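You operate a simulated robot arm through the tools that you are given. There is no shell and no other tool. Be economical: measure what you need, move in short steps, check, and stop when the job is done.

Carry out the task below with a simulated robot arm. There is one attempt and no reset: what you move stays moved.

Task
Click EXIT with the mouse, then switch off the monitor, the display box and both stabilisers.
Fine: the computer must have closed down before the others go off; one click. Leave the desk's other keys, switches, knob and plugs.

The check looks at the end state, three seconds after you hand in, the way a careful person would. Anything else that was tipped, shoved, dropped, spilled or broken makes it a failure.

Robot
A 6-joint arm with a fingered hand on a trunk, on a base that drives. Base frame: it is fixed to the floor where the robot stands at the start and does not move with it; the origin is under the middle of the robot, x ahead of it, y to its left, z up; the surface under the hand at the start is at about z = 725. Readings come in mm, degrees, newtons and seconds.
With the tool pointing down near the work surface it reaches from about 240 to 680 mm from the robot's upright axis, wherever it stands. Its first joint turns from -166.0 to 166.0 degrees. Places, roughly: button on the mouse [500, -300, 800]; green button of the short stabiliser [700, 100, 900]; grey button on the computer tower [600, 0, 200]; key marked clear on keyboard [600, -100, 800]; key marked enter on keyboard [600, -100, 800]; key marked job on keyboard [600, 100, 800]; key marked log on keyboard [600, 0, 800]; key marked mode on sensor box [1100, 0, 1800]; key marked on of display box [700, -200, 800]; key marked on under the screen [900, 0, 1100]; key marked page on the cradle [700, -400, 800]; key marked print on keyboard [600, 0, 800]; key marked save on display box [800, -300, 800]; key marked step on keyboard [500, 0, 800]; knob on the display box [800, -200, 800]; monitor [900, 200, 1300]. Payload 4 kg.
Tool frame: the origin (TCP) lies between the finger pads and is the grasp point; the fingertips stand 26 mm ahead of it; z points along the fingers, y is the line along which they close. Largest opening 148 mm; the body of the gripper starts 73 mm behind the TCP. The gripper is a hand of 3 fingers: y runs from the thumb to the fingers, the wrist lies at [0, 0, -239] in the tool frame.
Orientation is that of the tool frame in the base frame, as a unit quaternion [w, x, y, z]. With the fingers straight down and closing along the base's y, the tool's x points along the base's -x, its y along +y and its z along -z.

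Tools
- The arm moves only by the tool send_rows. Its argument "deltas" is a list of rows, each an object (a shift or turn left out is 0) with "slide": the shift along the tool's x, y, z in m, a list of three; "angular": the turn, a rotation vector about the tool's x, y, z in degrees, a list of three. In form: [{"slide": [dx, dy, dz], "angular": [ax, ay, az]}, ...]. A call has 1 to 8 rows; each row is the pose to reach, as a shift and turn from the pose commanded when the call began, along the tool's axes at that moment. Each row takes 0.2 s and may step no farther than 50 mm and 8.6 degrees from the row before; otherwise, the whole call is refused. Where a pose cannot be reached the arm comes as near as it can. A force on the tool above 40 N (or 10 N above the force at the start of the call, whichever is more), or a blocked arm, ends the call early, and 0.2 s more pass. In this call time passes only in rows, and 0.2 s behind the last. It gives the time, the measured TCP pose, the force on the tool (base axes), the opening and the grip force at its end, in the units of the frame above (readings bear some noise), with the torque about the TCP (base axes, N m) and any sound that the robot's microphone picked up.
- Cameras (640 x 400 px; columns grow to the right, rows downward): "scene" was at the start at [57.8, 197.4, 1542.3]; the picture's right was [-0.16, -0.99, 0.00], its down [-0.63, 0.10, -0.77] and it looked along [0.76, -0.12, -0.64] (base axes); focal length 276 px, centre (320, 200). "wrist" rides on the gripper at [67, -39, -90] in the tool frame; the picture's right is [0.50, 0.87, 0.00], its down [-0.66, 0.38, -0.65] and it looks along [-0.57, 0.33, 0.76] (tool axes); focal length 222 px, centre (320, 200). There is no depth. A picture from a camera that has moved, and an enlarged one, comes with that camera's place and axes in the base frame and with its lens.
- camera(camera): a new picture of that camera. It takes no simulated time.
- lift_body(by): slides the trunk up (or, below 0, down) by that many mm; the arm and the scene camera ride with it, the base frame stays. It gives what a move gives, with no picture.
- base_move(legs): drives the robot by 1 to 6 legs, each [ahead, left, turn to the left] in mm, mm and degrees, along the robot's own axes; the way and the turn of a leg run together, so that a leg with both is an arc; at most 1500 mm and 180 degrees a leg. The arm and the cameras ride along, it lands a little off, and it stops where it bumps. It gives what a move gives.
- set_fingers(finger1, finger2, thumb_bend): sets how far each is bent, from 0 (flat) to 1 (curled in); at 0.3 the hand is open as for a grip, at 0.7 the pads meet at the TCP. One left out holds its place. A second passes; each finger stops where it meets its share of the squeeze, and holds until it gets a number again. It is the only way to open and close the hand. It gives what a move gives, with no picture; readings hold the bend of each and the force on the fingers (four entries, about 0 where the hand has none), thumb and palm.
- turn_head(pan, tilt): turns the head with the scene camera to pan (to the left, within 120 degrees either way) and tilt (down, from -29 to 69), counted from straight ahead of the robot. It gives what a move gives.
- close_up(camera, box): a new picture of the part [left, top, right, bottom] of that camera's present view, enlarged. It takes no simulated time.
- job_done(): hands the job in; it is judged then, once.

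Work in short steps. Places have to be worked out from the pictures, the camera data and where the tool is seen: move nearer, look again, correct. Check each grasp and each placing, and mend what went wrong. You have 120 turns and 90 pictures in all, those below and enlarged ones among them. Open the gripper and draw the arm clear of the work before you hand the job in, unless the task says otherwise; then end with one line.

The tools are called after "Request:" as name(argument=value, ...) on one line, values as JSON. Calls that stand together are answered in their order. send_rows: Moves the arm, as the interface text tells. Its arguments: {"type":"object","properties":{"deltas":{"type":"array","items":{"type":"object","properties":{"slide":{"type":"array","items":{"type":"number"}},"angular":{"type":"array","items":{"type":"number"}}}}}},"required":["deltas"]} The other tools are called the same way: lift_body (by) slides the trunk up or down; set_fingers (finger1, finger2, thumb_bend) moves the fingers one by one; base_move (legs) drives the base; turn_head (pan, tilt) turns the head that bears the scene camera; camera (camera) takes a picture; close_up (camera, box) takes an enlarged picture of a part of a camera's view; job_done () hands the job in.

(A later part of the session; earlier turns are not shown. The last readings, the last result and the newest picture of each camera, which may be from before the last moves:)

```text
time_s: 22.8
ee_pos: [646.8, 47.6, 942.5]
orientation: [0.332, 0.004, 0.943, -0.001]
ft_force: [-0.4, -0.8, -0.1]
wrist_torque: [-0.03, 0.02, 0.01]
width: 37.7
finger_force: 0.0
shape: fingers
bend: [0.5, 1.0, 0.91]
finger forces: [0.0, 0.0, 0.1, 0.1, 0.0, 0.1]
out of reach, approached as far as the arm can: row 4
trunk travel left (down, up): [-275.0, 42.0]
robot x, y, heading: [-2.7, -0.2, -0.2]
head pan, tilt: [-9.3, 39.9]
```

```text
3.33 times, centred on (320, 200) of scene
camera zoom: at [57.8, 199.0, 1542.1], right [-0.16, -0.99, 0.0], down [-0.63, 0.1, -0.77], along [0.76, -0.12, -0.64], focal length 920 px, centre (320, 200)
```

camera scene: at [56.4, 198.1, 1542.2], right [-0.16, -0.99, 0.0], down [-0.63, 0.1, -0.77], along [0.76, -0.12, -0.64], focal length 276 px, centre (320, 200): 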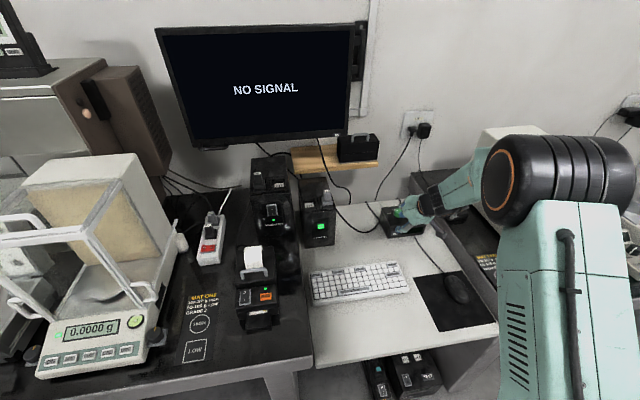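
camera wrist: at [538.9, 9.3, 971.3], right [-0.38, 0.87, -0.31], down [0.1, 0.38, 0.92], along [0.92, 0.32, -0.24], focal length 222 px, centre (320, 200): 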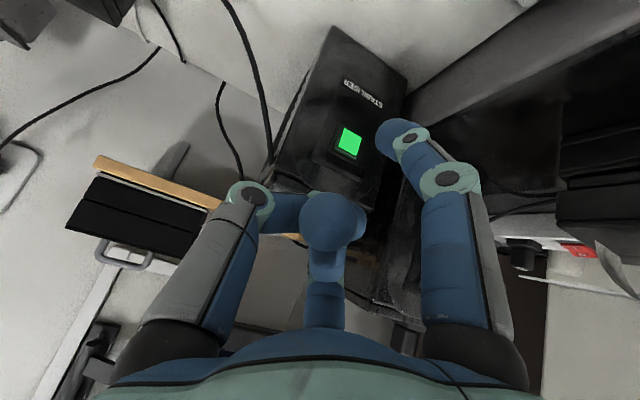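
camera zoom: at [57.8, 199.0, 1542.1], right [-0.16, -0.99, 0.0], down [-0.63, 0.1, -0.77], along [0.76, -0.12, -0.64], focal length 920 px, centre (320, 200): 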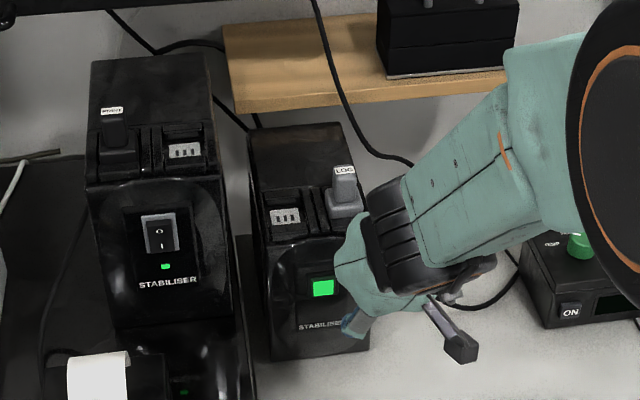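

Green button ≈(730,86,853). Using finger2 (leading side) as the pointer will give more clearance to the plugs, so I swap: finger2 out, finger1 curled, and look.

Request:
set_fingers(finger1=1.0, finger2=0.4, thumb_bend=1.0)

Request:
camera(camera="wrist")

Request:
close_up(camera="scene", box=[240, 140, 400, 260])

```text
time_s: 23.8
ee_pos: [647.7, 47.3, 942.9]
orientation: [0.333, 0.002, 0.943, 0.001]
ft_force: [-0.3, 0.5, 0.0]
wrist_torque: [-0.02, -0.04, -0.03]
width: 13.8
finger_force: 0.0
shape: fingers
bend: [0.81, 1.0, 0.93]
finger forces: [0.0, 0.0, 0.0, 0.1, 0.1, 0.0]
trunk travel left (down, up): [-275.0, 42.0]
robot x, y, heading: [0.0, 2.2, 0.1]
head pan, tilt: [-9.3, 39.9]
```

```text
49 pictures are left
camera wrist: at [539.0, 8.0, 971.1], right [-0.38, 0.87, -0.31], down [0.1, 0.38, 0.92], along [0.92, 0.32, -0.23], focal length 222 px, centre (320, 200)
```

wrist: 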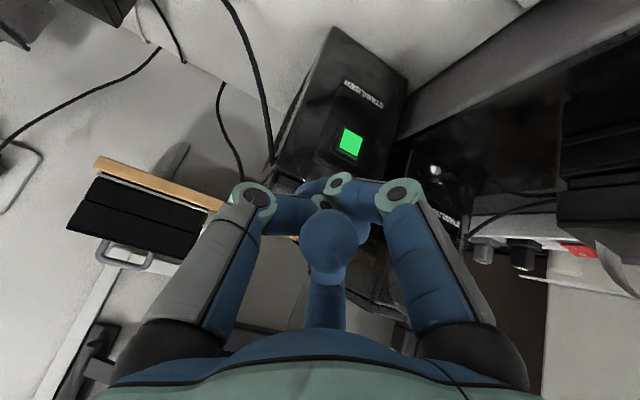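

```text
3.33 times, centred on (320, 200) of scene
camera zoom: at [57.7, 197.4, 1542.3], right [-0.16, -0.99, 0.0], down [-0.63, 0.1, -0.77], along [0.76, -0.12, -0.64], focal length 920 px, centre (320, 200)
```

zoom: 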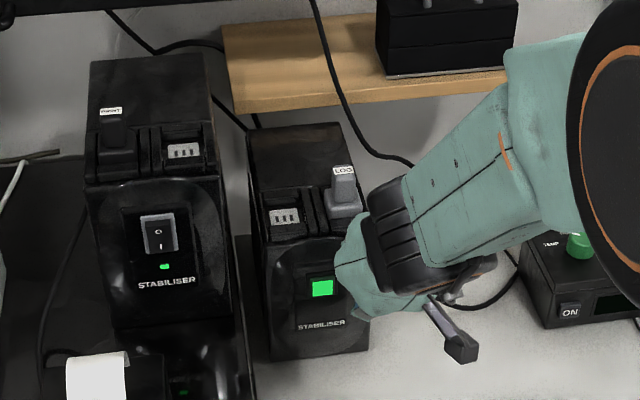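

Finger2 was trapped under the others. I open first, then curl finger1 and thumb.

Request:
set_fingers(finger1=0.3, finger2=0.35, thumb_bend=0.3)

Request:
set_fingers(finger2=0.35, finger1=1.0, thumb_bend=0.3)

Request:
set_fingers(thumb_bend=1.0)

Request:
camera(camera="wrist")

Request:
close_up(camera="scene", box=[240, 140, 400, 260])

```text
time_s: 24.8
ee_pos: [647.5, 47.4, 942.2]
orientation: [0.333, 0.003, 0.943, 0.0]
ft_force: [-0.1, 0.3, -0.8]
wrist_torque: [-0.01, 0.0, 0.02]
width: 126.7
finger_force: 0.0
shape: fingers
bend: [0.3, 0.35, 0.3]
finger forces: [0.1, 0.0, 0.1, 0.0, 0.0, 0.1]
trunk travel left (down, up): [-275.0, 42.0]
robot x, y, heading: [-0.7, -0.4, 0.0]
head pan, tilt: [-9.3, 39.9]
```

```text
time_s: 25.8
ee_pos: [648.1, 47.2, 941.3]
orientation: [0.332, 0.002, 0.943, 0.001]
ft_force: [0.3, -0.5, -0.1]
wrist_torque: [-0.01, 0.0, -0.01]
width: 74.9
finger_force: 0.0
shape: fingers
bend: [1.0, 0.35, 0.3]
finger forces: [0.0, 0.0, 0.0, 0.1, 0.0, 0.1]
trunk travel left (down, up): [-275.0, 42.0]
robot x, y, heading: [-1.4, -0.6, 0.1]
head pan, tilt: [-9.3, 39.9]
```

```text
time_s: 26.8
ee_pos: [647.7, 48.7, 943.1]
orientation: [0.332, 0.003, 0.943, 0.001]
ft_force: [0.0, -0.4, 0.9]
wrist_torque: [0.01, -0.02, -0.03]
width: 28.7
finger_force: 0.1
shape: fingers
bend: [1.0, 0.35, 0.91]
finger forces: [0.0, 0.0, 0.0, 0.1, 0.1, 0.1]
trunk travel left (down, up): [-275.0, 42.0]
robot x, y, heading: [1.1, 0.1, 0.3]
head pan, tilt: [-9.3, 39.9]
```

```text
47 pictures are left
camera wrist: at [539.0, 8.0, 971.1], right [-0.38, 0.87, -0.31], down [0.1, 0.38, 0.92], along [0.92, 0.32, -0.23], focal length 222 px, centre (320, 200)
```

wrist: 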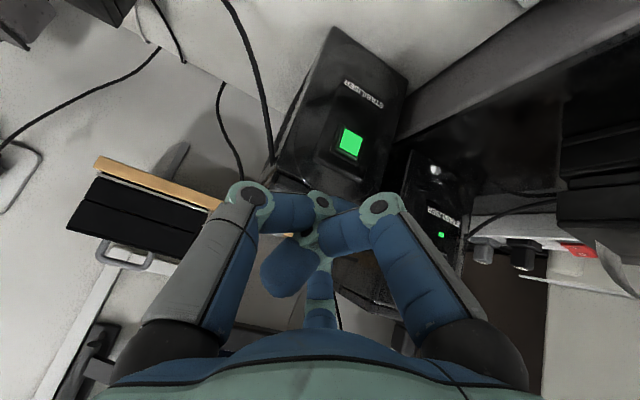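

```text
3.33 times, centred on (320, 200) of scene
camera zoom: at [57.7, 197.4, 1542.3], right [-0.16, -0.99, 0.0], down [-0.63, 0.1, -0.77], along [0.76, -0.12, -0.64], focal length 920 px, centre (320, 200)
```

zoom: 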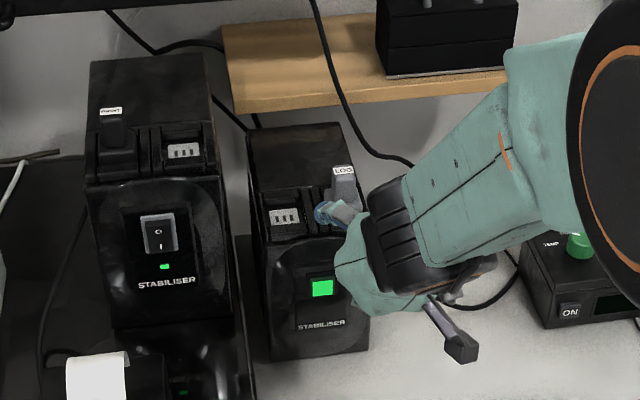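

Finger2's tip is ≈(720,85,963). I lower the hand so the tip sits ≈30 mm in front of the green button, then check.

Request:
send_rows(deltas=[{"slide": [0.027, 0, 0.023]}, {"slide": [0.054, 0, 0.045]}, {"slide": [0.081, 0, 0.068]}])

Request:
close_up(camera="scene", box=[270, 170, 370, 250])

Request:
camera(camera="wrist")

```text
time_s: 27.6
ee_pos: [628.0, 49.1, 839.7]
orientation: [0.331, 0.003, 0.943, 0.001]
ft_force: [-0.1, 0.2, -0.4]
wrist_torque: [0.03, 0.02, 0.0]
width: 28.9
finger_force: 0.1
shape: fingers
bend: [1.0, 0.35, 0.91]
finger forces: [0.0, 0.1, 0.0, 0.0, 0.1, 0.1]
trunk travel left (down, up): [-275.0, 42.0]
robot x, y, heading: [-1.9, 1.0, -0.3]
head pan, tilt: [-9.3, 39.9]
```

```text
5.00 times, centred on (320, 210) of scene
camera zoom: at [58.3, 197.5, 1542.3], right [-0.16, -0.99, 0.0], down [-0.63, 0.1, -0.77], along [0.76, -0.12, -0.64], focal length 1381 px, centre (320, 150)
```

zoom: 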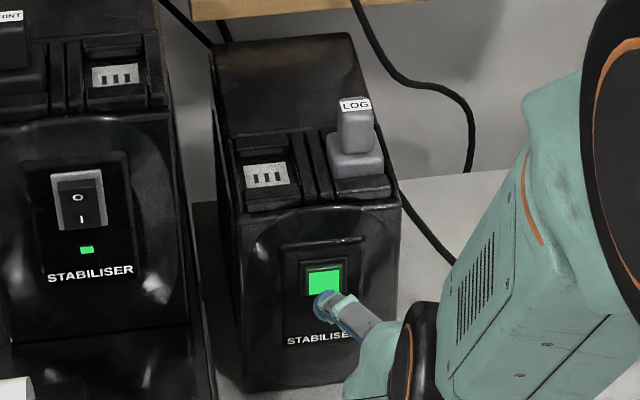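

```text
44 pictures are left
camera wrist: at [519.5, 9.8, 867.9], right [-0.39, 0.87, -0.31], down [0.1, 0.38, 0.92], along [0.92, 0.32, -0.24], focal length 222 px, centre (320, 200)
```

wrist: 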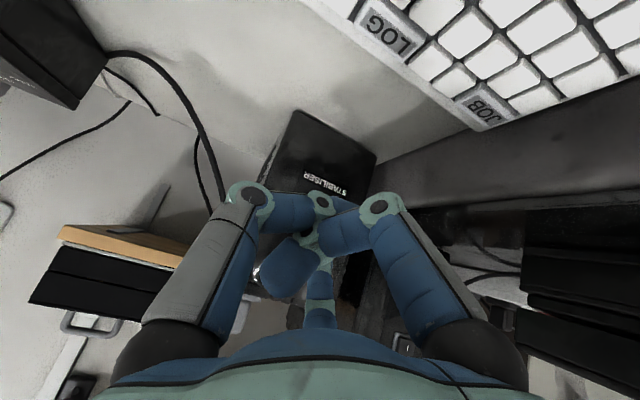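

Tip ≈(700,89,864), button (730,86,853). I push +x and slightly down, −3 mm y, in small steps.

Request:
send_rows(deltas=[{"slide": [-0.0112, -0.003, 0.018]}, {"slide": [-0.0146, -0.003, 0.0233]}, {"slide": [-0.017, -0.003, 0.0266]}])

Request:
close_up(camera="scene", box=[270, 170, 370, 250])

```text
time_s: 28.4
ee_pos: [655.2, 47.7, 829.9]
orientation: [0.331, 0.002, 0.943, 0.001]
ft_force: [-8.4, 0.6, 2.2]
wrist_torque: [0.08, -0.24, 0.3]
width: 28.9
finger_force: 4.4
shape: fingers
bend: [1.0, 0.37, 0.91]
finger forces: [0.0, 8.3, 0.0, 0.0, 0.0, 0.0]
trunk travel left (down, up): [-275.0, 42.0]
robot x, y, heading: [-1.4, -0.4, 0.1]
head pan, tilt: [-9.3, 39.9]
heard: click
```

```text
5.00 times, centred on (320, 210) of scene
camera zoom: at [56.4, 197.4, 1542.4], right [-0.16, -0.99, 0.0], down [-0.63, 0.1, -0.77], along [0.76, -0.12, -0.64], focal length 1381 px, centre (320, 150)
```

zoom: 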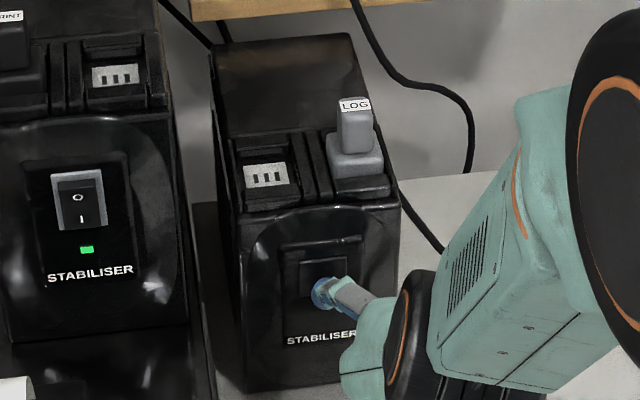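

The green light is out. I retract, then rise and move left toward the tall stabiliser.

Request:
send_rows(deltas=[{"slide": [0.017, 0, -0.0266]}, {"slide": [0.02, 0, -0.065]}, {"slide": [-0.01, 0.01, -0.1]}, {"slide": [-0.04, 0.05, -0.12]}, {"slide": [-0.05, 0.095, -0.13]}, {"slide": [-0.06, 0.14, -0.14]}])

Request:
close_up(camera="scene", box=[220, 130, 380, 250])

Request:
camera(camera="wrist")

```text
refused: row 4 steps farther than a row can; nothing moved
```

```text
3.33 times, centred on (300, 190) of scene
camera zoom: at [56.4, 197.4, 1542.4], right [-0.16, -0.99, 0.0], down [-0.63, 0.1, -0.77], along [0.76, -0.12, -0.64], focal length 920 px, centre (387, 233)
```

zoom: 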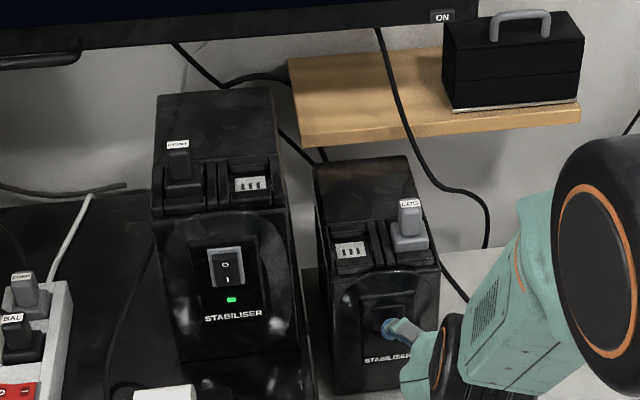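

```text
41 pictures are left
camera wrist: at [547.7, 6.3, 858.4], right [-0.39, 0.87, -0.31], down [0.1, 0.38, 0.92], along [0.92, 0.32, -0.24], focal length 222 px, centre (320, 200)
```

wrist: 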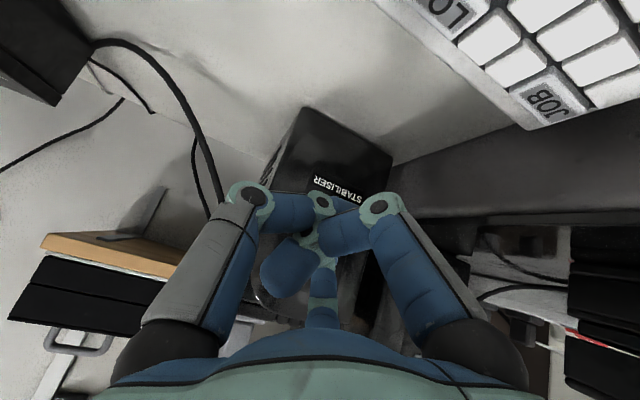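

The steps were too long; I redo the retreat with shorter ones.

Request:
send_rows(deltas=[{"slide": [0.017, 0, -0.0266]}, {"slide": [0.01, 0, -0.065]}, {"slide": [-0.01, 0.01, -0.1]}, {"slide": [-0.025, 0.05, -0.115]}, {"slide": [-0.03, 0.095, -0.12]}, {"slide": [-0.035, 0.14, -0.125]}])

Request:
camera(camera="wrist")

```text
time_s: 29.8
ee_pos: [606.3, 187.9, 948.3]
orientation: [0.331, 0.002, 0.944, 0.0]
ft_force: [1.1, 0.7, 0.5]
wrist_torque: [-0.02, 0.0, 0.01]
width: 28.8
finger_force: 0.1
shape: fingers
bend: [1.0, 0.35, 0.91]
finger forces: [0.0, 0.1, 0.2, 0.0, 0.0, 0.0]
trunk travel left (down, up): [-275.0, 42.0]
robot x, y, heading: [0.7, -1.5, -0.4]
head pan, tilt: [-9.3, 39.9]
```

```text
40 pictures are left
camera wrist: at [498.6, 147.5, 977.6], right [-0.39, 0.87, -0.31], down [0.1, 0.38, 0.92], along [0.92, 0.32, -0.24], focal length 222 px, centre (320, 200)
```

wrist: 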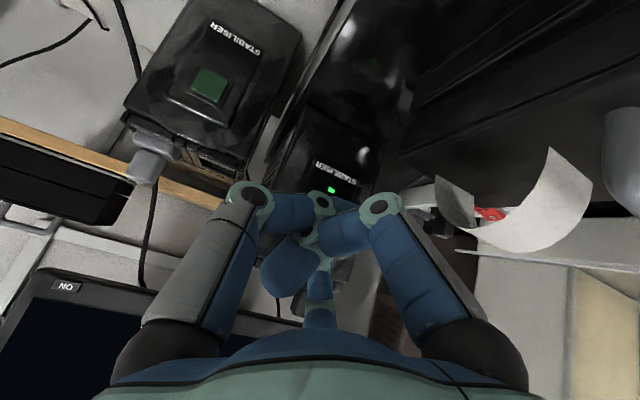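

The tall unit's LED triangulates to (741,243,897); the rocker's "O" (upper) half is at ≈(747,243,947). I bring the fingertip ~30 mm in front of it and check.

Request:
send_rows(deltas=[{"slide": [-0.008, 0.008, 0.02]}, {"slide": [-0.0156, 0.016, 0.0395]}])

Request:
close_up(camera="scene", box=[230, 160, 310, 240])

```text
time_s: 30.4
ee_pos: [640.0, 200.5, 924.7]
orientation: [0.335, 0.004, 0.942, 0.001]
ft_force: [0.9, 0.1, 0.2]
wrist_torque: [0.0, 0.01, -0.03]
width: 28.7
finger_force: 0.1
shape: fingers
bend: [1.0, 0.35, 0.91]
finger forces: [0.1, 0.0, 0.0, 0.0, 0.1, 0.0]
out of reach, approached as far as the arm can: row 2
trunk travel left (down, up): [-275.0, 42.0]
robot x, y, heading: [-2.8, -2.5, 0.1]
head pan, tilt: [-9.3, 39.9]
```

```text
5.00 times, centred on (270, 200) of scene
camera zoom: at [58.0, 197.4, 1542.3], right [-0.16, -0.99, 0.0], down [-0.63, 0.1, -0.77], along [0.76, -0.12, -0.64], focal length 1381 px, centre (570, 200)
```

zoom: 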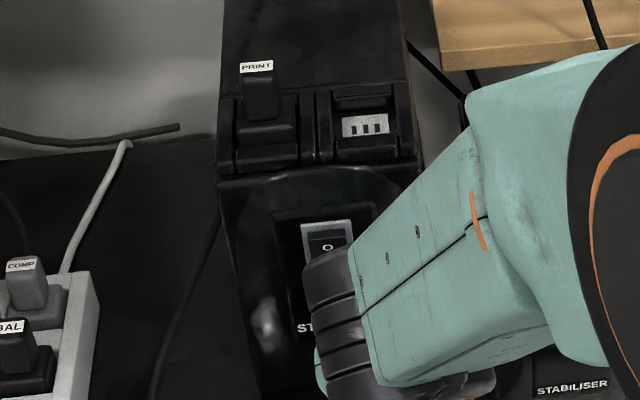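

The forearm hides the tip and reach is marginal here; shifting the base left will fix both. I retract the hand right/back, and turn the head to check the floor on the left.

Request:
send_rows(deltas=[{"slide": [0.01, -0.01, -0.04]}, {"slide": [0.01, -0.055, -0.05]}, {"slide": [0.01, -0.1, -0.06]}, {"slide": [0.01, -0.145, -0.06]}])

Request:
turn_head(pan=35, tilt=65)

Request:
camera(camera="scene")

```text
time_s: 31.4
ee_pos: [593.9, 55.1, 963.4]
orientation: [0.332, 0.004, 0.943, 0.0]
ft_force: [1.2, -0.7, 0.2]
wrist_torque: [-0.01, -0.01, 0.03]
width: 28.9
finger_force: 0.0
shape: fingers
bend: [1.0, 0.35, 0.91]
finger forces: [0.1, 0.0, 0.1, 0.0, 0.1, 0.1]
trunk travel left (down, up): [-275.0, 42.0]
robot x, y, heading: [0.8, -2.9, 0.2]
head pan, tilt: [-9.3, 39.9]
```

```text
time_s: 32.5
ee_pos: [594.2, 55.7, 964.2]
orientation: [0.332, 0.003, 0.943, 0.0]
ft_force: [0.8, -0.5, -0.6]
wrist_torque: [-0.02, 0.02, -0.04]
width: 29.0
finger_force: 0.0
shape: fingers
bend: [1.0, 0.35, 0.91]
finger forces: [0.0, 0.1, 0.0, 0.1, 0.0, 0.0]
trunk travel left (down, up): [-275.0, 42.0]
robot x, y, heading: [1.6, -1.1, -0.1]
head pan, tilt: [35.0, 65.0]
```

```text
38 pictures are left
camera scene: at [23.6, 246.0, 1509.9], right [0.57, -0.82, 0.0], down [-0.74, -0.52, -0.42], along [0.35, 0.24, -0.91], focal length 276 px, centre (320, 200)
```

scene: 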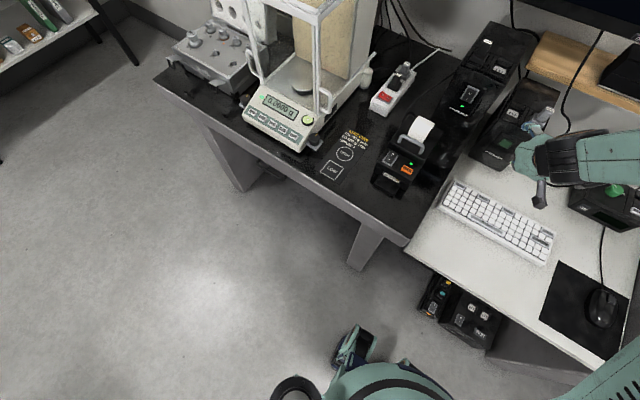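

The floor to the left is clear. I drive 190 mm left and point the head back at the stabilisers.

Request:
base_move(legs=[[0, 190, 0]])

Request:
turn_head(pan=-9.3, tilt=36)

Request:
camera(camera="scene")

Request:
camera(camera="wrist")

```text
time_s: 34.8
ee_pos: [593.1, 245.1, 965.0]
orientation: [0.332, 0.004, 0.943, 0.0]
ft_force: [0.0, -0.3, 0.3]
wrist_torque: [-0.02, 0.01, -0.01]
width: 28.8
finger_force: 0.1
shape: fingers
bend: [1.0, 0.35, 0.91]
finger forces: [0.0, 0.0, 0.0, 0.1, 0.0, 0.0]
trunk travel left (down, up): [-275.0, 42.0]
robot x, y, heading: [1.7, 189.6, -0.0]
head pan, tilt: [35.0, 65.0]
```

```text
time_s: 35.9
ee_pos: [594.1, 244.1, 965.1]
orientation: [0.331, 0.004, 0.944, 0.001]
ft_force: [0.6, -0.3, -0.2]
wrist_torque: [0.03, 0.0, 0.0]
width: 28.9
finger_force: 0.0
shape: fingers
bend: [1.0, 0.35, 0.91]
finger forces: [0.0, 0.0, 0.0, 0.0, 0.0, 0.0]
trunk travel left (down, up): [-275.0, 42.0]
robot x, y, heading: [0.5, 188.8, -0.0]
head pan, tilt: [-9.3, 36.0]
```

```text
37 pictures are left
camera scene: at [60.4, 386.8, 1548.2], right [-0.16, -0.99, 0.0], down [-0.58, 0.1, -0.81], along [0.8, -0.13, -0.59], focal length 276 px, centre (320, 200)
```

scene: 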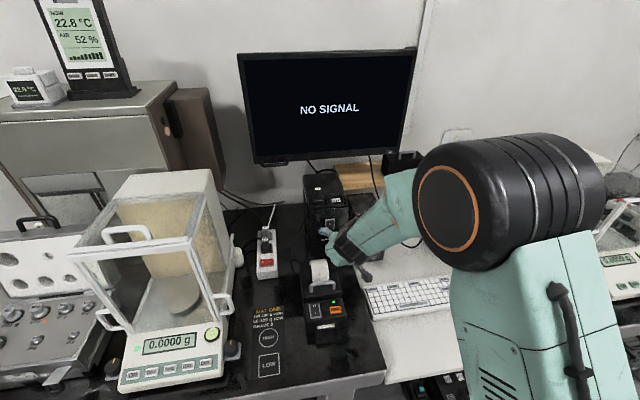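

```text
36 pictures are left
camera wrist: at [485.7, 205.9, 993.2], right [-0.38, 0.87, -0.31], down [0.1, 0.38, 0.92], along [0.92, 0.32, -0.24], focal length 222 px, centre (320, 200)
```

wrist: 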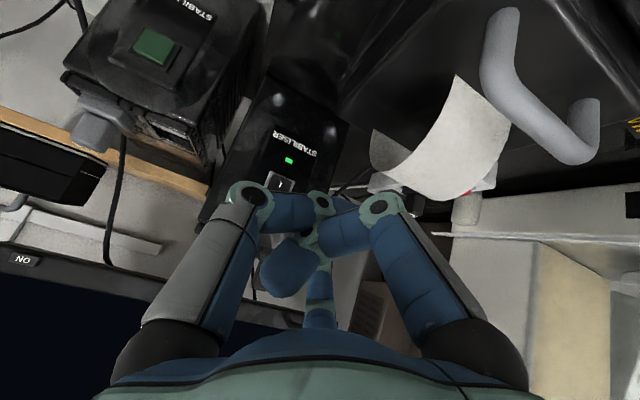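

I zoom on the tall stabiliser from the new viewpoint.

Request:
close_up(camera="scene", box=[290, 165, 370, 245])

```text
5.00 times, centred on (330, 205) of scene
camera zoom: at [60.4, 386.8, 1548.2], right [-0.16, -0.99, 0.0], down [-0.58, 0.1, -0.81], along [0.8, -0.13, -0.59], focal length 1381 px, centre (270, 175)
```

zoom: 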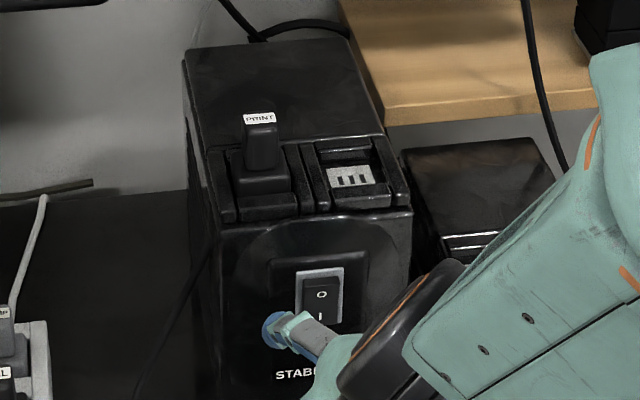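

Rocker's O half triangulates to (738,243,952); the tip is where predicted. I move it to ~28 mm in front of the O half.

Request:
send_rows(deltas=[{"slide": [-0.006, -0.02, 0.027]}, {"slide": [-0.0122, -0.041, 0.0549]}])

Request:
close_up(camera="scene", box=[290, 165, 370, 245])

```text
time_s: 36.5
ee_pos: [638.2, 203.9, 928.7]
orientation: [0.332, 0.004, 0.943, 0.001]
ft_force: [-0.5, 0.6, -0.7]
wrist_torque: [0.02, -0.03, -0.01]
width: 28.8
finger_force: 0.1
shape: fingers
bend: [1.0, 0.35, 0.91]
finger forces: [0.0, 0.0, 0.0, 0.0, 0.0, 0.0]
trunk travel left (down, up): [-275.0, 42.0]
robot x, y, heading: [4.7, 190.4, -0.1]
head pan, tilt: [-9.3, 36.0]
```

```text
5.00 times, centred on (330, 205) of scene
camera zoom: at [60.9, 386.4, 1548.2], right [-0.16, -0.99, 0.0], down [-0.58, 0.1, -0.81], along [0.8, -0.13, -0.59], focal length 1381 px, centre (270, 175)
```

zoom: 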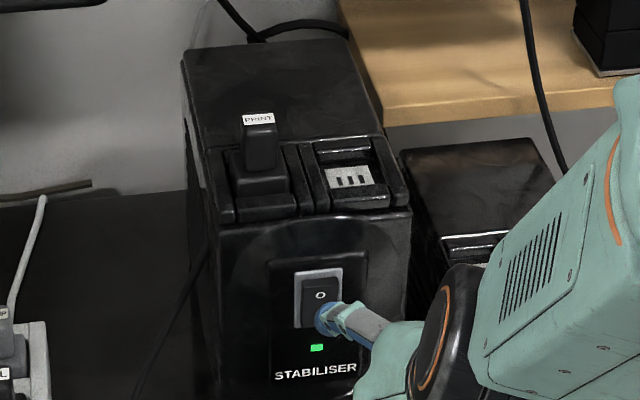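

Slightly low, so I push +x with +5 mm z in small steps toward the O half.

Request:
send_rows(deltas=[{"slide": [-0.0136, 0, 0.0071]}, {"slide": [-0.0202, 0, 0.0099]}, {"slide": [-0.0241, 0, 0.0131]}, {"slide": [-0.0272, 0, 0.0156]}])

Request:
close_up(camera="scene", box=[290, 165, 370, 245])

```text
time_s: 37.5
ee_pos: [664.0, 202.8, 933.7]
orientation: [0.336, 0.004, 0.942, 0.0]
ft_force: [-17.9, -0.3, 7.2]
wrist_torque: [0.25, -0.71, 0.61]
width: 29.0
finger_force: 9.5
shape: fingers
bend: [1.0, 0.39, 0.91]
finger forces: [0.0, 19.1, 0.0, 0.0, 0.1, 0.0]
out of reach, approached as far as the arm can: row 2, 3
trunk travel left (down, up): [-275.0, 42.0]
robot x, y, heading: [-0.1, 188.7, 0.1]
head pan, tilt: [-9.3, 36.0]
```

```text
5.00 times, centred on (330, 205) of scene
camera zoom: at [56.3, 386.7, 1548.4], right [-0.16, -0.99, 0.0], down [-0.58, 0.1, -0.81], along [0.8, -0.13, -0.59], focal length 1381 px, centre (270, 175)
```

zoom: 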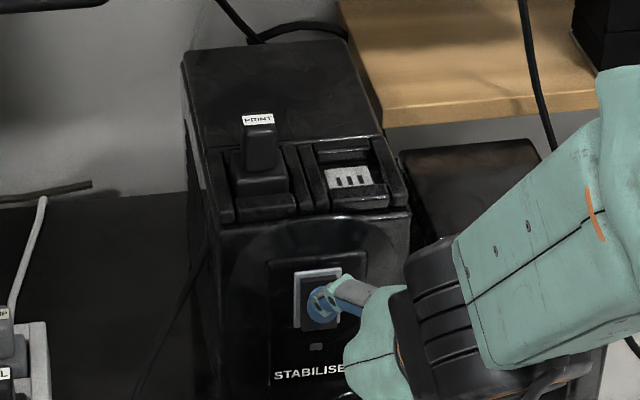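

The LED is out. Force is 19 N, so I retract straight back right away and check it stays off.

Request:
send_rows(deltas=[{"slide": [0.012, 0, -0.006]}, {"slide": [0.03, 0, -0.022]}, {"slide": [0.03, 0, -0.06]}, {"slide": [0.03, -0.04, -0.085]}, {"slide": [0.03, -0.085, -0.09]}])

Request:
close_up(camera="scene", box=[290, 165, 370, 245])

Request:
camera(camera="scene")

```text
time_s: 38.7
ee_pos: [588.0, 118.8, 985.7]
orientation: [0.333, 0.023, 0.943, 0.006]
ft_force: [-0.5, 0.0, 0.3]
wrist_torque: [-0.01, -0.04, 0.01]
width: 28.8
finger_force: 0.1
shape: fingers
bend: [1.0, 0.35, 0.91]
finger forces: [0.1, 0.0, 0.1, 0.0, 0.0, 0.0]
out of reach, approached as far as the arm can: row 2
trunk travel left (down, up): [-275.0, 42.0]
robot x, y, heading: [-2.8, 186.1, -0.2]
head pan, tilt: [-9.3, 36.0]
```

```text
5.00 times, centred on (330, 205) of scene
camera zoom: at [60.3, 385.9, 1548.3], right [-0.16, -0.99, 0.0], down [-0.58, 0.1, -0.81], along [0.8, -0.13, -0.59], focal length 1381 px, centre (270, 175)
```

zoom: 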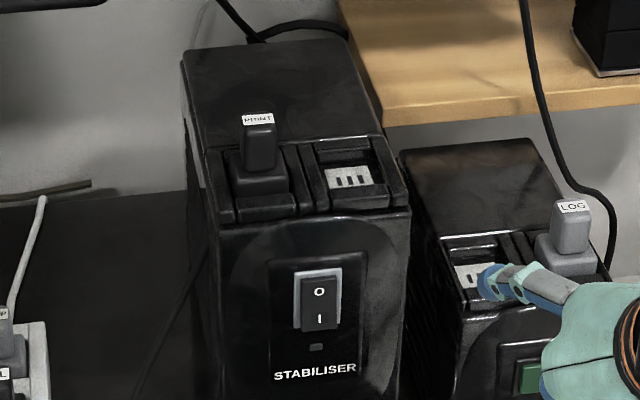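

```text
31 pictures are left
camera scene: at [60.3, 385.9, 1548.3], right [-0.16, -0.99, 0.0], down [-0.58, 0.1, -0.81], along [0.8, -0.13, -0.59], focal length 276 px, centre (320, 200)
```

scene: 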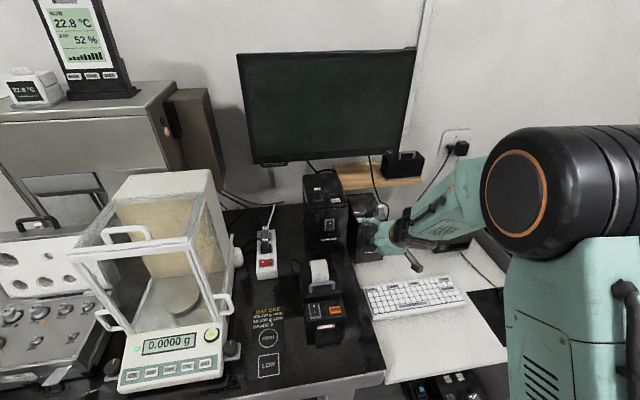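

Both stabilisers are off. The monitor picture has gone dark as well; I zoom to see whether it's in standby.

Request:
close_up(camera="scene", box=[350, 120, 430, 170])

Request:
close_up(camera="scene", box=[230, 40, 430, 180])

Request:
camera(camera="wrist")

```text
8.00 times, centred on (390, 145) of scene
camera zoom: at [60.3, 385.9, 1548.3], right [-0.16, -0.99, 0.0], down [-0.58, 0.1, -0.81], along [0.8, -0.13, -0.59], focal length 2209 px, centre (-240, 640)
```

zoom: 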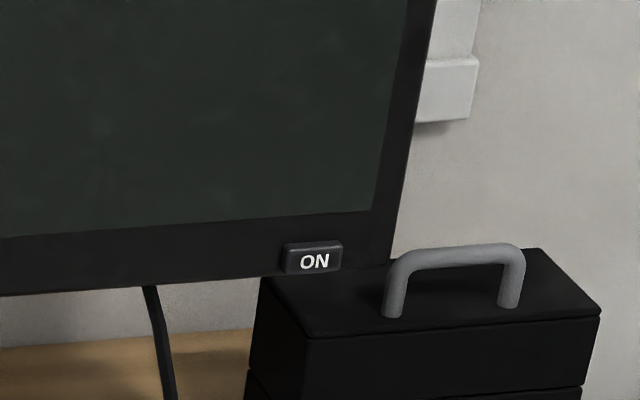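

```text
2.86 times, centred on (330, 110) of scene
camera zoom: at [60.3, 385.9, 1548.3], right [-0.16, -0.99, 0.0], down [-0.58, 0.1, -0.81], along [0.8, -0.13, -0.59], focal length 789 px, centre (291, 457)
```

zoom: 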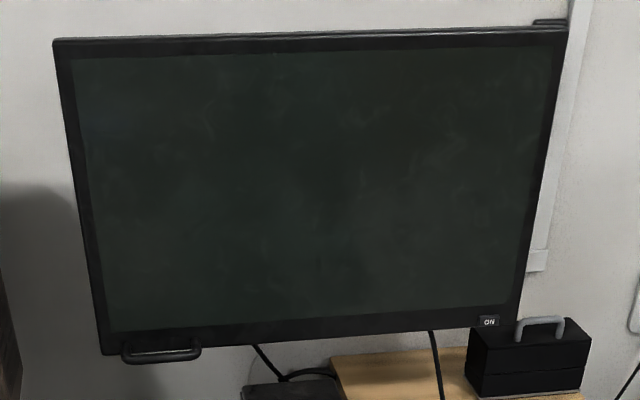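

```text
28 pictures are left
camera wrist: at [479.3, 81.8, 1013.5], right [-0.35, 0.89, -0.29], down [0.11, 0.35, 0.93], along [0.93, 0.3, -0.22], focal length 222 px, centre (320, 200)
```

wrist: 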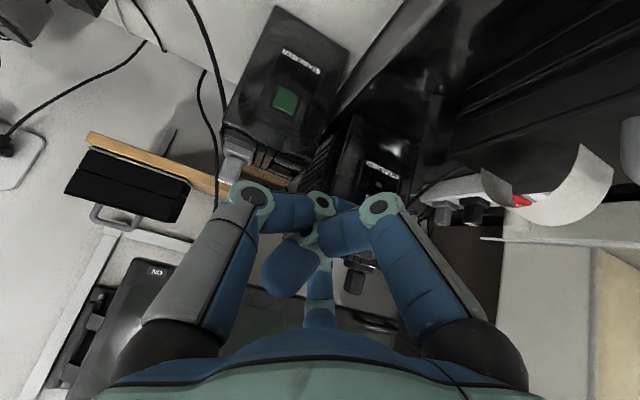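

The monitor still read NO SIGNAL until the tall stabiliser went off, so it seems to have lost supply rather than been switched off at its own key. To switch it off verifiably, I'll set the tall stabiliser back to I, press the monitor key, then switch it off again. I go back in front of the rocker's lower half.

Request:
send_rows(deltas=[{"slide": [0.006, 0.028, 0.033], "angular": [0, 0, -0.8]}, {"slide": [0.012, 0.056, 0.066], "angular": [0, 0, -1.6]}, {"slide": [0.0178, 0.0833, 0.0989], "angular": [0, 0, -2.4]}])

Request:
close_up(camera="scene", box=[290, 165, 370, 245])

```text
time_s: 39.5
ee_pos: [638.0, 203.1, 896.1]
orientation: [0.331, -0.017, 0.943, -0.007]
ft_force: [0.5, 0.8, 0.3]
wrist_torque: [0.0, 0.01, 0.02]
width: 28.9
finger_force: 0.1
shape: fingers
bend: [1.0, 0.35, 0.91]
finger forces: [0.0, 0.0, 0.0, 0.0, 0.0, 0.0]
trunk travel left (down, up): [-275.0, 42.0]
robot x, y, heading: [-1.1, 190.2, -0.1]
head pan, tilt: [-9.3, 36.0]
```

```text
5.00 times, centred on (330, 205) of scene
camera zoom: at [61.4, 387.4, 1548.1], right [-0.16, -0.99, 0.0], down [-0.58, 0.1, -0.81], along [0.8, -0.13, -0.59], focal length 1381 px, centre (270, 175)
```

zoom: 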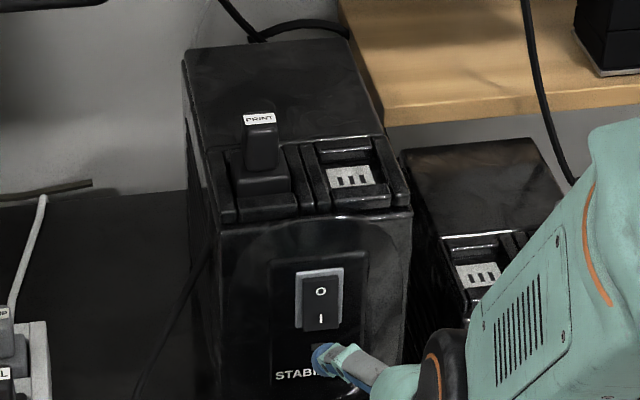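

Tip is in front and a bit low; I push +x with +9 mm z onto the I half.

Request:
send_rows(deltas=[{"slide": [-0.0148, 0, 0.0055]}, {"slide": [-0.0221, 0, 0.0076]}, {"slide": [-0.0267, 0, 0.01]}, {"slide": [-0.029, 0, 0.0118]}])

Request:
camera(camera="scene")

```text
time_s: 40.5
ee_pos: [666.0, 202.6, 906.8]
orientation: [0.331, -0.017, 0.943, -0.007]
ft_force: [-6.1, 0.7, -2.0]
wrist_torque: [0.01, -0.01, 0.24]
width: 28.5
finger_force: 3.2
shape: fingers
bend: [1.0, 0.39, 0.91]
finger forces: [0.1, 6.4, 0.0, 0.0, 0.0, 0.0]
trunk travel left (down, up): [-275.0, 42.0]
robot x, y, heading: [1.6, 191.9, -0.0]
head pan, tilt: [-9.3, 36.0]
```

```text
26 pictures are left
camera scene: at [59.4, 386.7, 1548.2], right [-0.16, -0.99, 0.0], down [-0.58, 0.1, -0.81], along [0.8, -0.13, -0.59], focal length 276 px, centre (320, 200)
```

scene: 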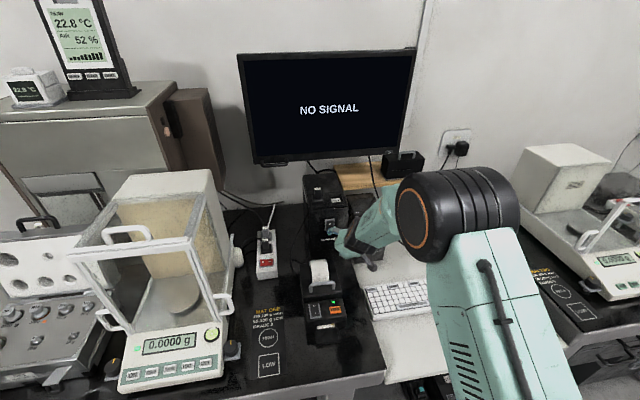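

Confirmed: NO SIGNAL is back, so the monitor hangs on the tall unit. Its key triangulates to (887,5,1116). I retract and rise first.

Request:
send_rows(deltas=[{"slide": [0.0249, 0, -0.0137]}, {"slide": [0.0341, -0.02, -0.0533]}, {"slide": [0.0059, -0.05, -0.08]}, {"slide": [-0.02, -0.08, -0.1]}])

Request:
base_move(legs=[[0, -120, 0]])

Request:
camera(camera="scene")

```text
time_s: 41.5
ee_pos: [621.3, 134.4, 990.8]
orientation: [0.338, 0.014, 0.941, 0.009]
ft_force: [-1.6, -0.1, -1.0]
wrist_torque: [-0.01, -0.06, 0.11]
width: 28.8
finger_force: 0.1
shape: fingers
bend: [1.0, 0.35, 0.91]
finger forces: [0.0, 0.0, 0.0, 0.0, 0.0, 0.0]
out of reach, approached as far as the arm can: row 3, 4
trunk travel left (down, up): [-275.0, 42.0]
robot x, y, heading: [3.8, 192.3, 0.2]
head pan, tilt: [-9.3, 36.0]
```

```text
time_s: 43.2
ee_pos: [621.5, 15.8, 988.9]
orientation: [0.335, -0.017, 0.942, -0.004]
ft_force: [0.1, 0.3, 0.0]
wrist_torque: [0.03, 0.0, -0.01]
width: 28.9
finger_force: 0.1
shape: fingers
bend: [1.0, 0.35, 0.91]
finger forces: [0.0, 0.1, 0.0, 0.0, 0.1, 0.0]
trunk travel left (down, up): [-275.0, 42.0]
robot x, y, heading: [0.9, 74.1, 0.1]
head pan, tilt: [-9.3, 36.0]
```

```text
25 pictures are left
camera scene: at [60.3, 267.7, 1548.3], right [-0.16, -0.99, 0.0], down [-0.58, 0.1, -0.81], along [0.8, -0.13, -0.59], focal length 276 px, centre (320, 200)
```

scene: 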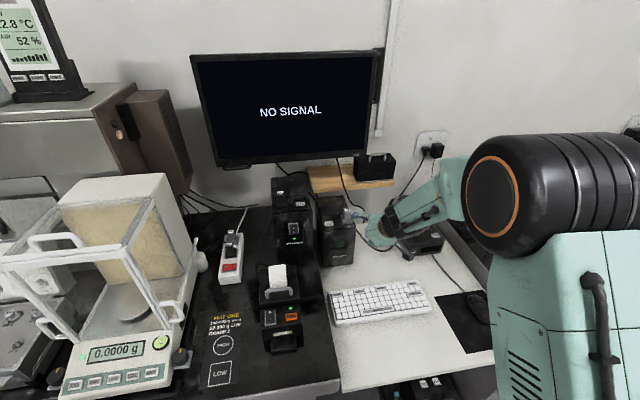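

I move the hand up and forward to about 30 mm in front of the monitor key (TCP ≈(785,−34,1093)).

Request:
send_rows(deltas=[{"slide": [-0.039, -0.01, 0.004]}, {"slide": [-0.077, -0.02, 0.009]}, {"slide": [-0.116, -0.03, 0.013]}, {"slide": [-0.154, -0.04, 0.018]}])

Request:
close_up(camera="scene", box=[310, 110, 450, 210])

```text
time_s: 44.2
ee_pos: [750.3, -24.4, 1070.9]
orientation: [0.337, -0.019, 0.941, 0.001]
ft_force: [-0.3, -0.2, -0.5]
wrist_torque: [-0.03, 0.01, 0.02]
width: 29.1
finger_force: 0.1
shape: fingers
bend: [1.0, 0.35, 0.91]
finger forces: [0.0, 0.1, 0.0, 0.1, 0.0, 0.0]
out of reach, approached as far as the arm can: row 4
trunk travel left (down, up): [-275.0, 42.0]
robot x, y, heading: [0.5, 68.2, -0.3]
head pan, tilt: [-9.3, 36.0]
```

```text
4.00 times, centred on (380, 160) of scene
camera zoom: at [60.9, 267.5, 1548.3], right [-0.16, -0.99, 0.0], down [-0.58, 0.1, -0.81], along [0.8, -0.13, -0.59], focal length 1105 px, centre (80, 360)
```

zoom: 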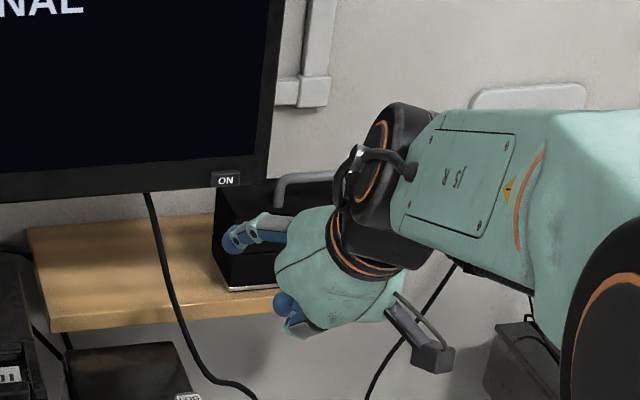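

Tip ≈(822,15,1094); I continue toward (862,5,1116).

Request:
send_rows(deltas=[{"slide": [-0.022, -0.005, 0.004]}, {"slide": [-0.045, -0.01, 0.008]}])

```text
time_s: 44.8
ee_pos: [777.0, -41.8, 1087.4]
orientation: [0.34, -0.02, 0.94, 0.006]
ft_force: [0.0, -0.4, 0.2]
wrist_torque: [-0.03, -0.02, 0.0]
width: 29.0
finger_force: 0.0
shape: fingers
bend: [1.0, 0.35, 0.91]
finger forces: [0.0, 0.0, 0.0, 0.1, 0.1, 0.0]
out of reach, approached as far as the arm can: row 1, 2
trunk travel left (down, up): [-275.0, 42.0]
robot x, y, heading: [1.9, 67.9, -0.0]
head pan, tilt: [-9.3, 36.0]
```

The arm is at its limit at this height; earlier failures were also for high poses, so I raise the trunk 40 mm to give the arm a lower relative pose.

Request:
lift_body(by=40)

Request:
send_rows(deltas=[{"slide": [0.018, 0.004, 0.022]}, {"slide": [0.02, 0.007, 0.03]}])

Request:
close_up(camera="scene", box=[310, 110, 450, 210])

```text
time_s: 45.7
ee_pos: [796.3, -41.9, 1180.3]
orientation: [0.369, -0.022, 0.929, 0.007]
ft_force: [-0.8, -0.2, -0.7]
wrist_torque: [-0.04, -0.02, 0.01]
width: 28.8
finger_force: 0.0
shape: fingers
bend: [1.0, 0.35, 0.91]
finger forces: [0.0, 0.0, 0.0, 0.0, 0.0, 0.0]
trunk travel left (down, up): [-315.0, 2.0]
robot x, y, heading: [-3.5, 71.0, -0.1]
head pan, tilt: [-9.3, 36.0]
```

```text
time_s: 46.3
ee_pos: [802.6, -34.5, 1144.5]
orientation: [0.371, -0.021, 0.928, 0.006]
ft_force: [-0.1, 0.2, 0.3]
wrist_torque: [-0.01, -0.02, -0.03]
width: 29.0
finger_force: 0.1
shape: fingers
bend: [1.0, 0.35, 0.91]
finger forces: [0.0, 0.0, 0.0, 0.1, 0.0, 0.0]
trunk travel left (down, up): [-315.0, 2.0]
robot x, y, heading: [0.5, 70.9, -0.5]
head pan, tilt: [-9.3, 36.0]
```

```text
4.00 times, centred on (380, 160) of scene
camera zoom: at [55.8, 268.2, 1589.5], right [-0.16, -0.99, 0.0], down [-0.58, 0.1, -0.81], along [0.8, -0.13, -0.59], focal length 1105 px, centre (80, 360)
```

zoom: 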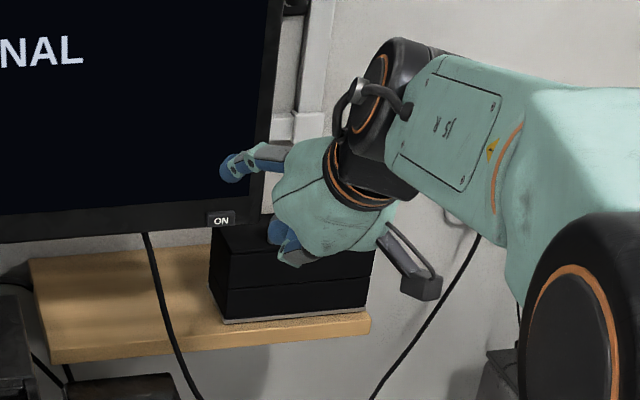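

The trunk lift raised the hand more than planned: tip ≈(871,8,1171), close to the screen. I back off 21 mm and lower to key height.

Request:
send_rows(deltas=[{"slide": [0.0222, 0, -0.0071]}, {"slide": [0.036, -0.002, 0.008]}, {"slide": [0.0517, -0.003, 0.0241]}])

Request:
close_up(camera="scene", box=[330, 130, 410, 180])

```text
time_s: 47.1
ee_pos: [780.5, -40.7, 1090.3]
orientation: [0.37, -0.022, 0.929, 0.006]
ft_force: [0.5, -0.3, 0.0]
wrist_torque: [0.01, -0.02, -0.03]
width: 28.7
finger_force: 0.0
shape: fingers
bend: [1.0, 0.35, 0.91]
finger forces: [0.1, 0.0, 0.0, 0.0, 0.1, 0.1]
trunk travel left (down, up): [-315.0, 2.0]
robot x, y, heading: [0.6, 70.6, -0.1]
head pan, tilt: [-9.3, 36.0]
```

```text
8.00 times, centred on (370, 155) of scene
camera zoom: at [56.3, 268.1, 1589.5], right [-0.16, -0.99, 0.0], down [-0.58, 0.1, -0.81], along [0.8, -0.13, -0.59], focal length 2209 px, centre (-80, 560)
```

zoom: 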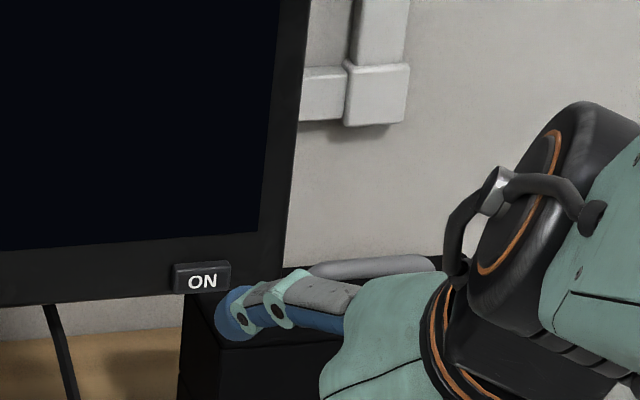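

Tip ≈(849,1,1117); key (887,5.5,1115). I push +x in small steps with +5 mm y.

Request:
send_rows(deltas=[{"slide": [-0.0139, 0.005, 0.0145]}, {"slide": [-0.019, 0.005, 0.0207]}, {"slide": [-0.0226, 0.005, 0.0241]}])

Request:
close_up(camera="scene", box=[330, 130, 410, 180])

```text
time_s: 47.9
ee_pos: [813.7, -32.1, 1090.1]
orientation: [0.369, -0.021, 0.929, 0.006]
ft_force: [-0.1, -0.6, -0.4]
wrist_torque: [-0.02, -0.01, 0.01]
width: 29.1
finger_force: 0.1
shape: fingers
bend: [1.0, 0.35, 0.91]
finger forces: [0.0, 0.0, 0.1, 0.0, 0.2, 0.1]
trunk travel left (down, up): [-315.0, 2.0]
robot x, y, heading: [-3.8, 73.5, -0.1]
head pan, tilt: [-9.3, 36.0]
```

```text
8.00 times, centred on (370, 155) of scene
camera zoom: at [56.6, 268.2, 1589.5], right [-0.16, -0.99, 0.0], down [-0.58, 0.1, -0.81], along [0.8, -0.13, -0.59], focal length 2209 px, centre (-80, 560)
```

zoom: 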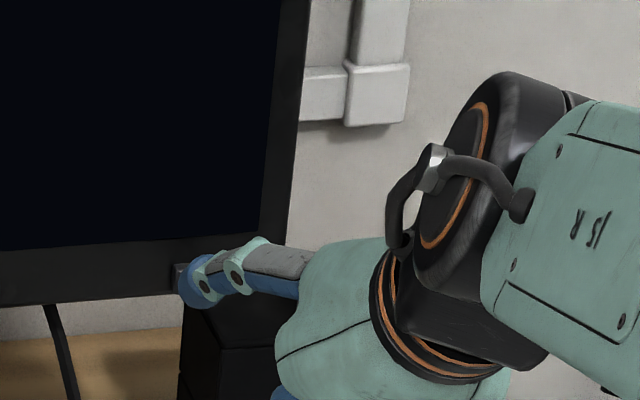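

No contact yet; tip covers the key, slightly left. I continue +x a few mm with −3 mm y.

Request:
send_rows(deltas=[{"slide": [-0.002, -0.003, 0.002]}, {"slide": [-0.0037, -0.003, 0.0034]}, {"slide": [-0.0055, -0.003, 0.005]}])

Request:
close_up(camera="scene", box=[180, 40, 420, 190])

```text
time_s: 48.7
ee_pos: [821.3, -35.1, 1089.0]
orientation: [0.37, -0.021, 0.929, 0.005]
ft_force: [-1.2, 1.1, -0.1]
wrist_torque: [0.01, 0.01, 0.01]
width: 28.8
finger_force: 0.5
shape: fingers
bend: [1.0, 0.35, 0.91]
finger forces: [0.1, 0.5, 0.1, 0.0, 0.1, 0.0]
trunk travel left (down, up): [-315.0, 2.0]
robot x, y, heading: [0.8, 71.8, -0.4]
head pan, tilt: [-9.3, 36.0]
```

```text
2.67 times, centred on (300, 115) of scene
camera zoom: at [56.2, 268.1, 1589.5], right [-0.16, -0.99, 0.0], down [-0.58, 0.1, -0.81], along [0.8, -0.13, -0.59], focal length 736 px, centre (373, 427)
```

zoom: 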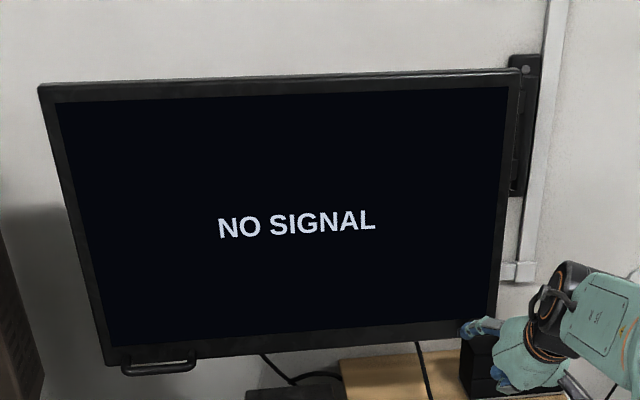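

Contact has just started (0.5 N). Two–four mm more.

Request:
send_rows(deltas=[{"slide": [-0.0015, 0, 0.0014]}, {"slide": [-0.0029, 0, 0.0027]}])

Request:
close_up(camera="scene", box=[180, 40, 420, 190])

```text
time_s: 49.3
ee_pos: [823.8, -36.1, 1088.5]
orientation: [0.369, -0.022, 0.929, 0.006]
ft_force: [-2.4, 0.1, 0.5]
wrist_torque: [0.04, -0.12, 0.11]
width: 29.1
finger_force: 2.3
shape: fingers
bend: [1.0, 0.36, 0.91]
finger forces: [0.0, 3.1, 0.0, 0.0, 0.0, 0.0]
trunk travel left (down, up): [-315.0, 2.0]
robot x, y, heading: [-0.6, 72.4, -0.1]
head pan, tilt: [-9.3, 36.0]
heard: click
```

```text
2.67 times, centred on (300, 115) of scene
camera zoom: at [55.5, 268.1, 1589.5], right [-0.16, -0.99, 0.0], down [-0.58, 0.1, -0.81], along [0.8, -0.13, -0.59], focal length 736 px, centre (373, 427)
```

zoom: 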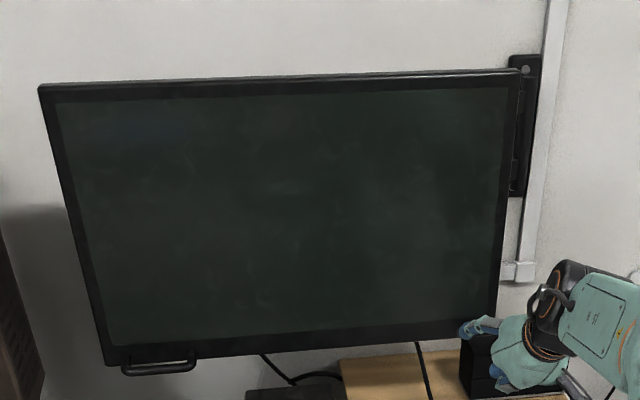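

Click, and the monitor is dark while the supply is on. I retract straight back, then down, and drive 120 mm left to the tall stabiliser.

Request:
send_rows(deltas=[{"slide": [0.029, 0, -0.0275]}, {"slide": [0.0616, 0, -0.0513]}, {"slide": [0.1, 0.008, -0.0606]}, {"slide": [0.143, 0.016, -0.058]}, {"slide": [0.185, 0.025, -0.045]}])

Request:
base_move(legs=[[0, 120, 0]])

Request:
close_up(camera="scene", box=[270, 165, 400, 265])

```text
time_s: 50.5
ee_pos: [659.2, -17.1, 994.6]
orientation: [0.369, -0.022, 0.929, 0.006]
ft_force: [0.0, 1.0, -0.1]
wrist_torque: [0.01, -0.02, 0.0]
width: 28.8
finger_force: 0.0
shape: fingers
bend: [1.0, 0.35, 0.91]
finger forces: [0.0, 0.1, 0.0, 0.0, 0.0, 0.0]
trunk travel left (down, up): [-315.0, 2.0]
robot x, y, heading: [2.0, 69.8, -0.1]
head pan, tilt: [-9.3, 36.0]
```

```text
time_s: 52.2
ee_pos: [659.4, 104.6, 996.2]
orientation: [0.369, -0.021, 0.929, 0.006]
ft_force: [0.0, 0.4, -0.1]
wrist_torque: [0.02, -0.06, -0.02]
width: 29.0
finger_force: 0.0
shape: fingers
bend: [1.0, 0.35, 0.91]
finger forces: [0.0, 0.0, 0.0, 0.1, 0.0, 0.0]
trunk travel left (down, up): [-315.0, 2.0]
robot x, y, heading: [0.3, 193.3, -0.0]
head pan, tilt: [-9.3, 36.0]
```

```text
4.00 times, centred on (335, 215) of scene
camera zoom: at [56.4, 389.7, 1589.5], right [-0.16, -0.99, 0.0], down [-0.58, 0.1, -0.81], along [0.8, -0.13, -0.59], focal length 1105 px, centre (260, 140)
```

zoom: 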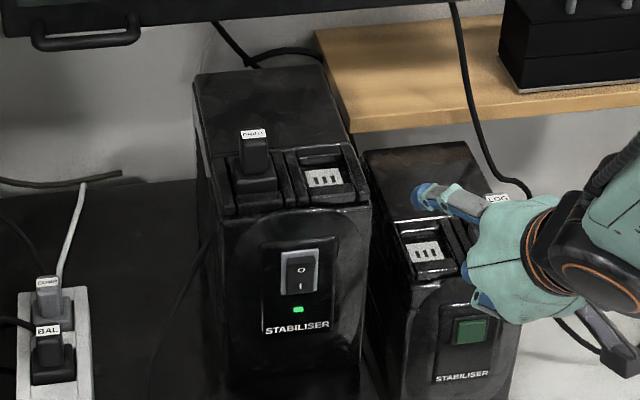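

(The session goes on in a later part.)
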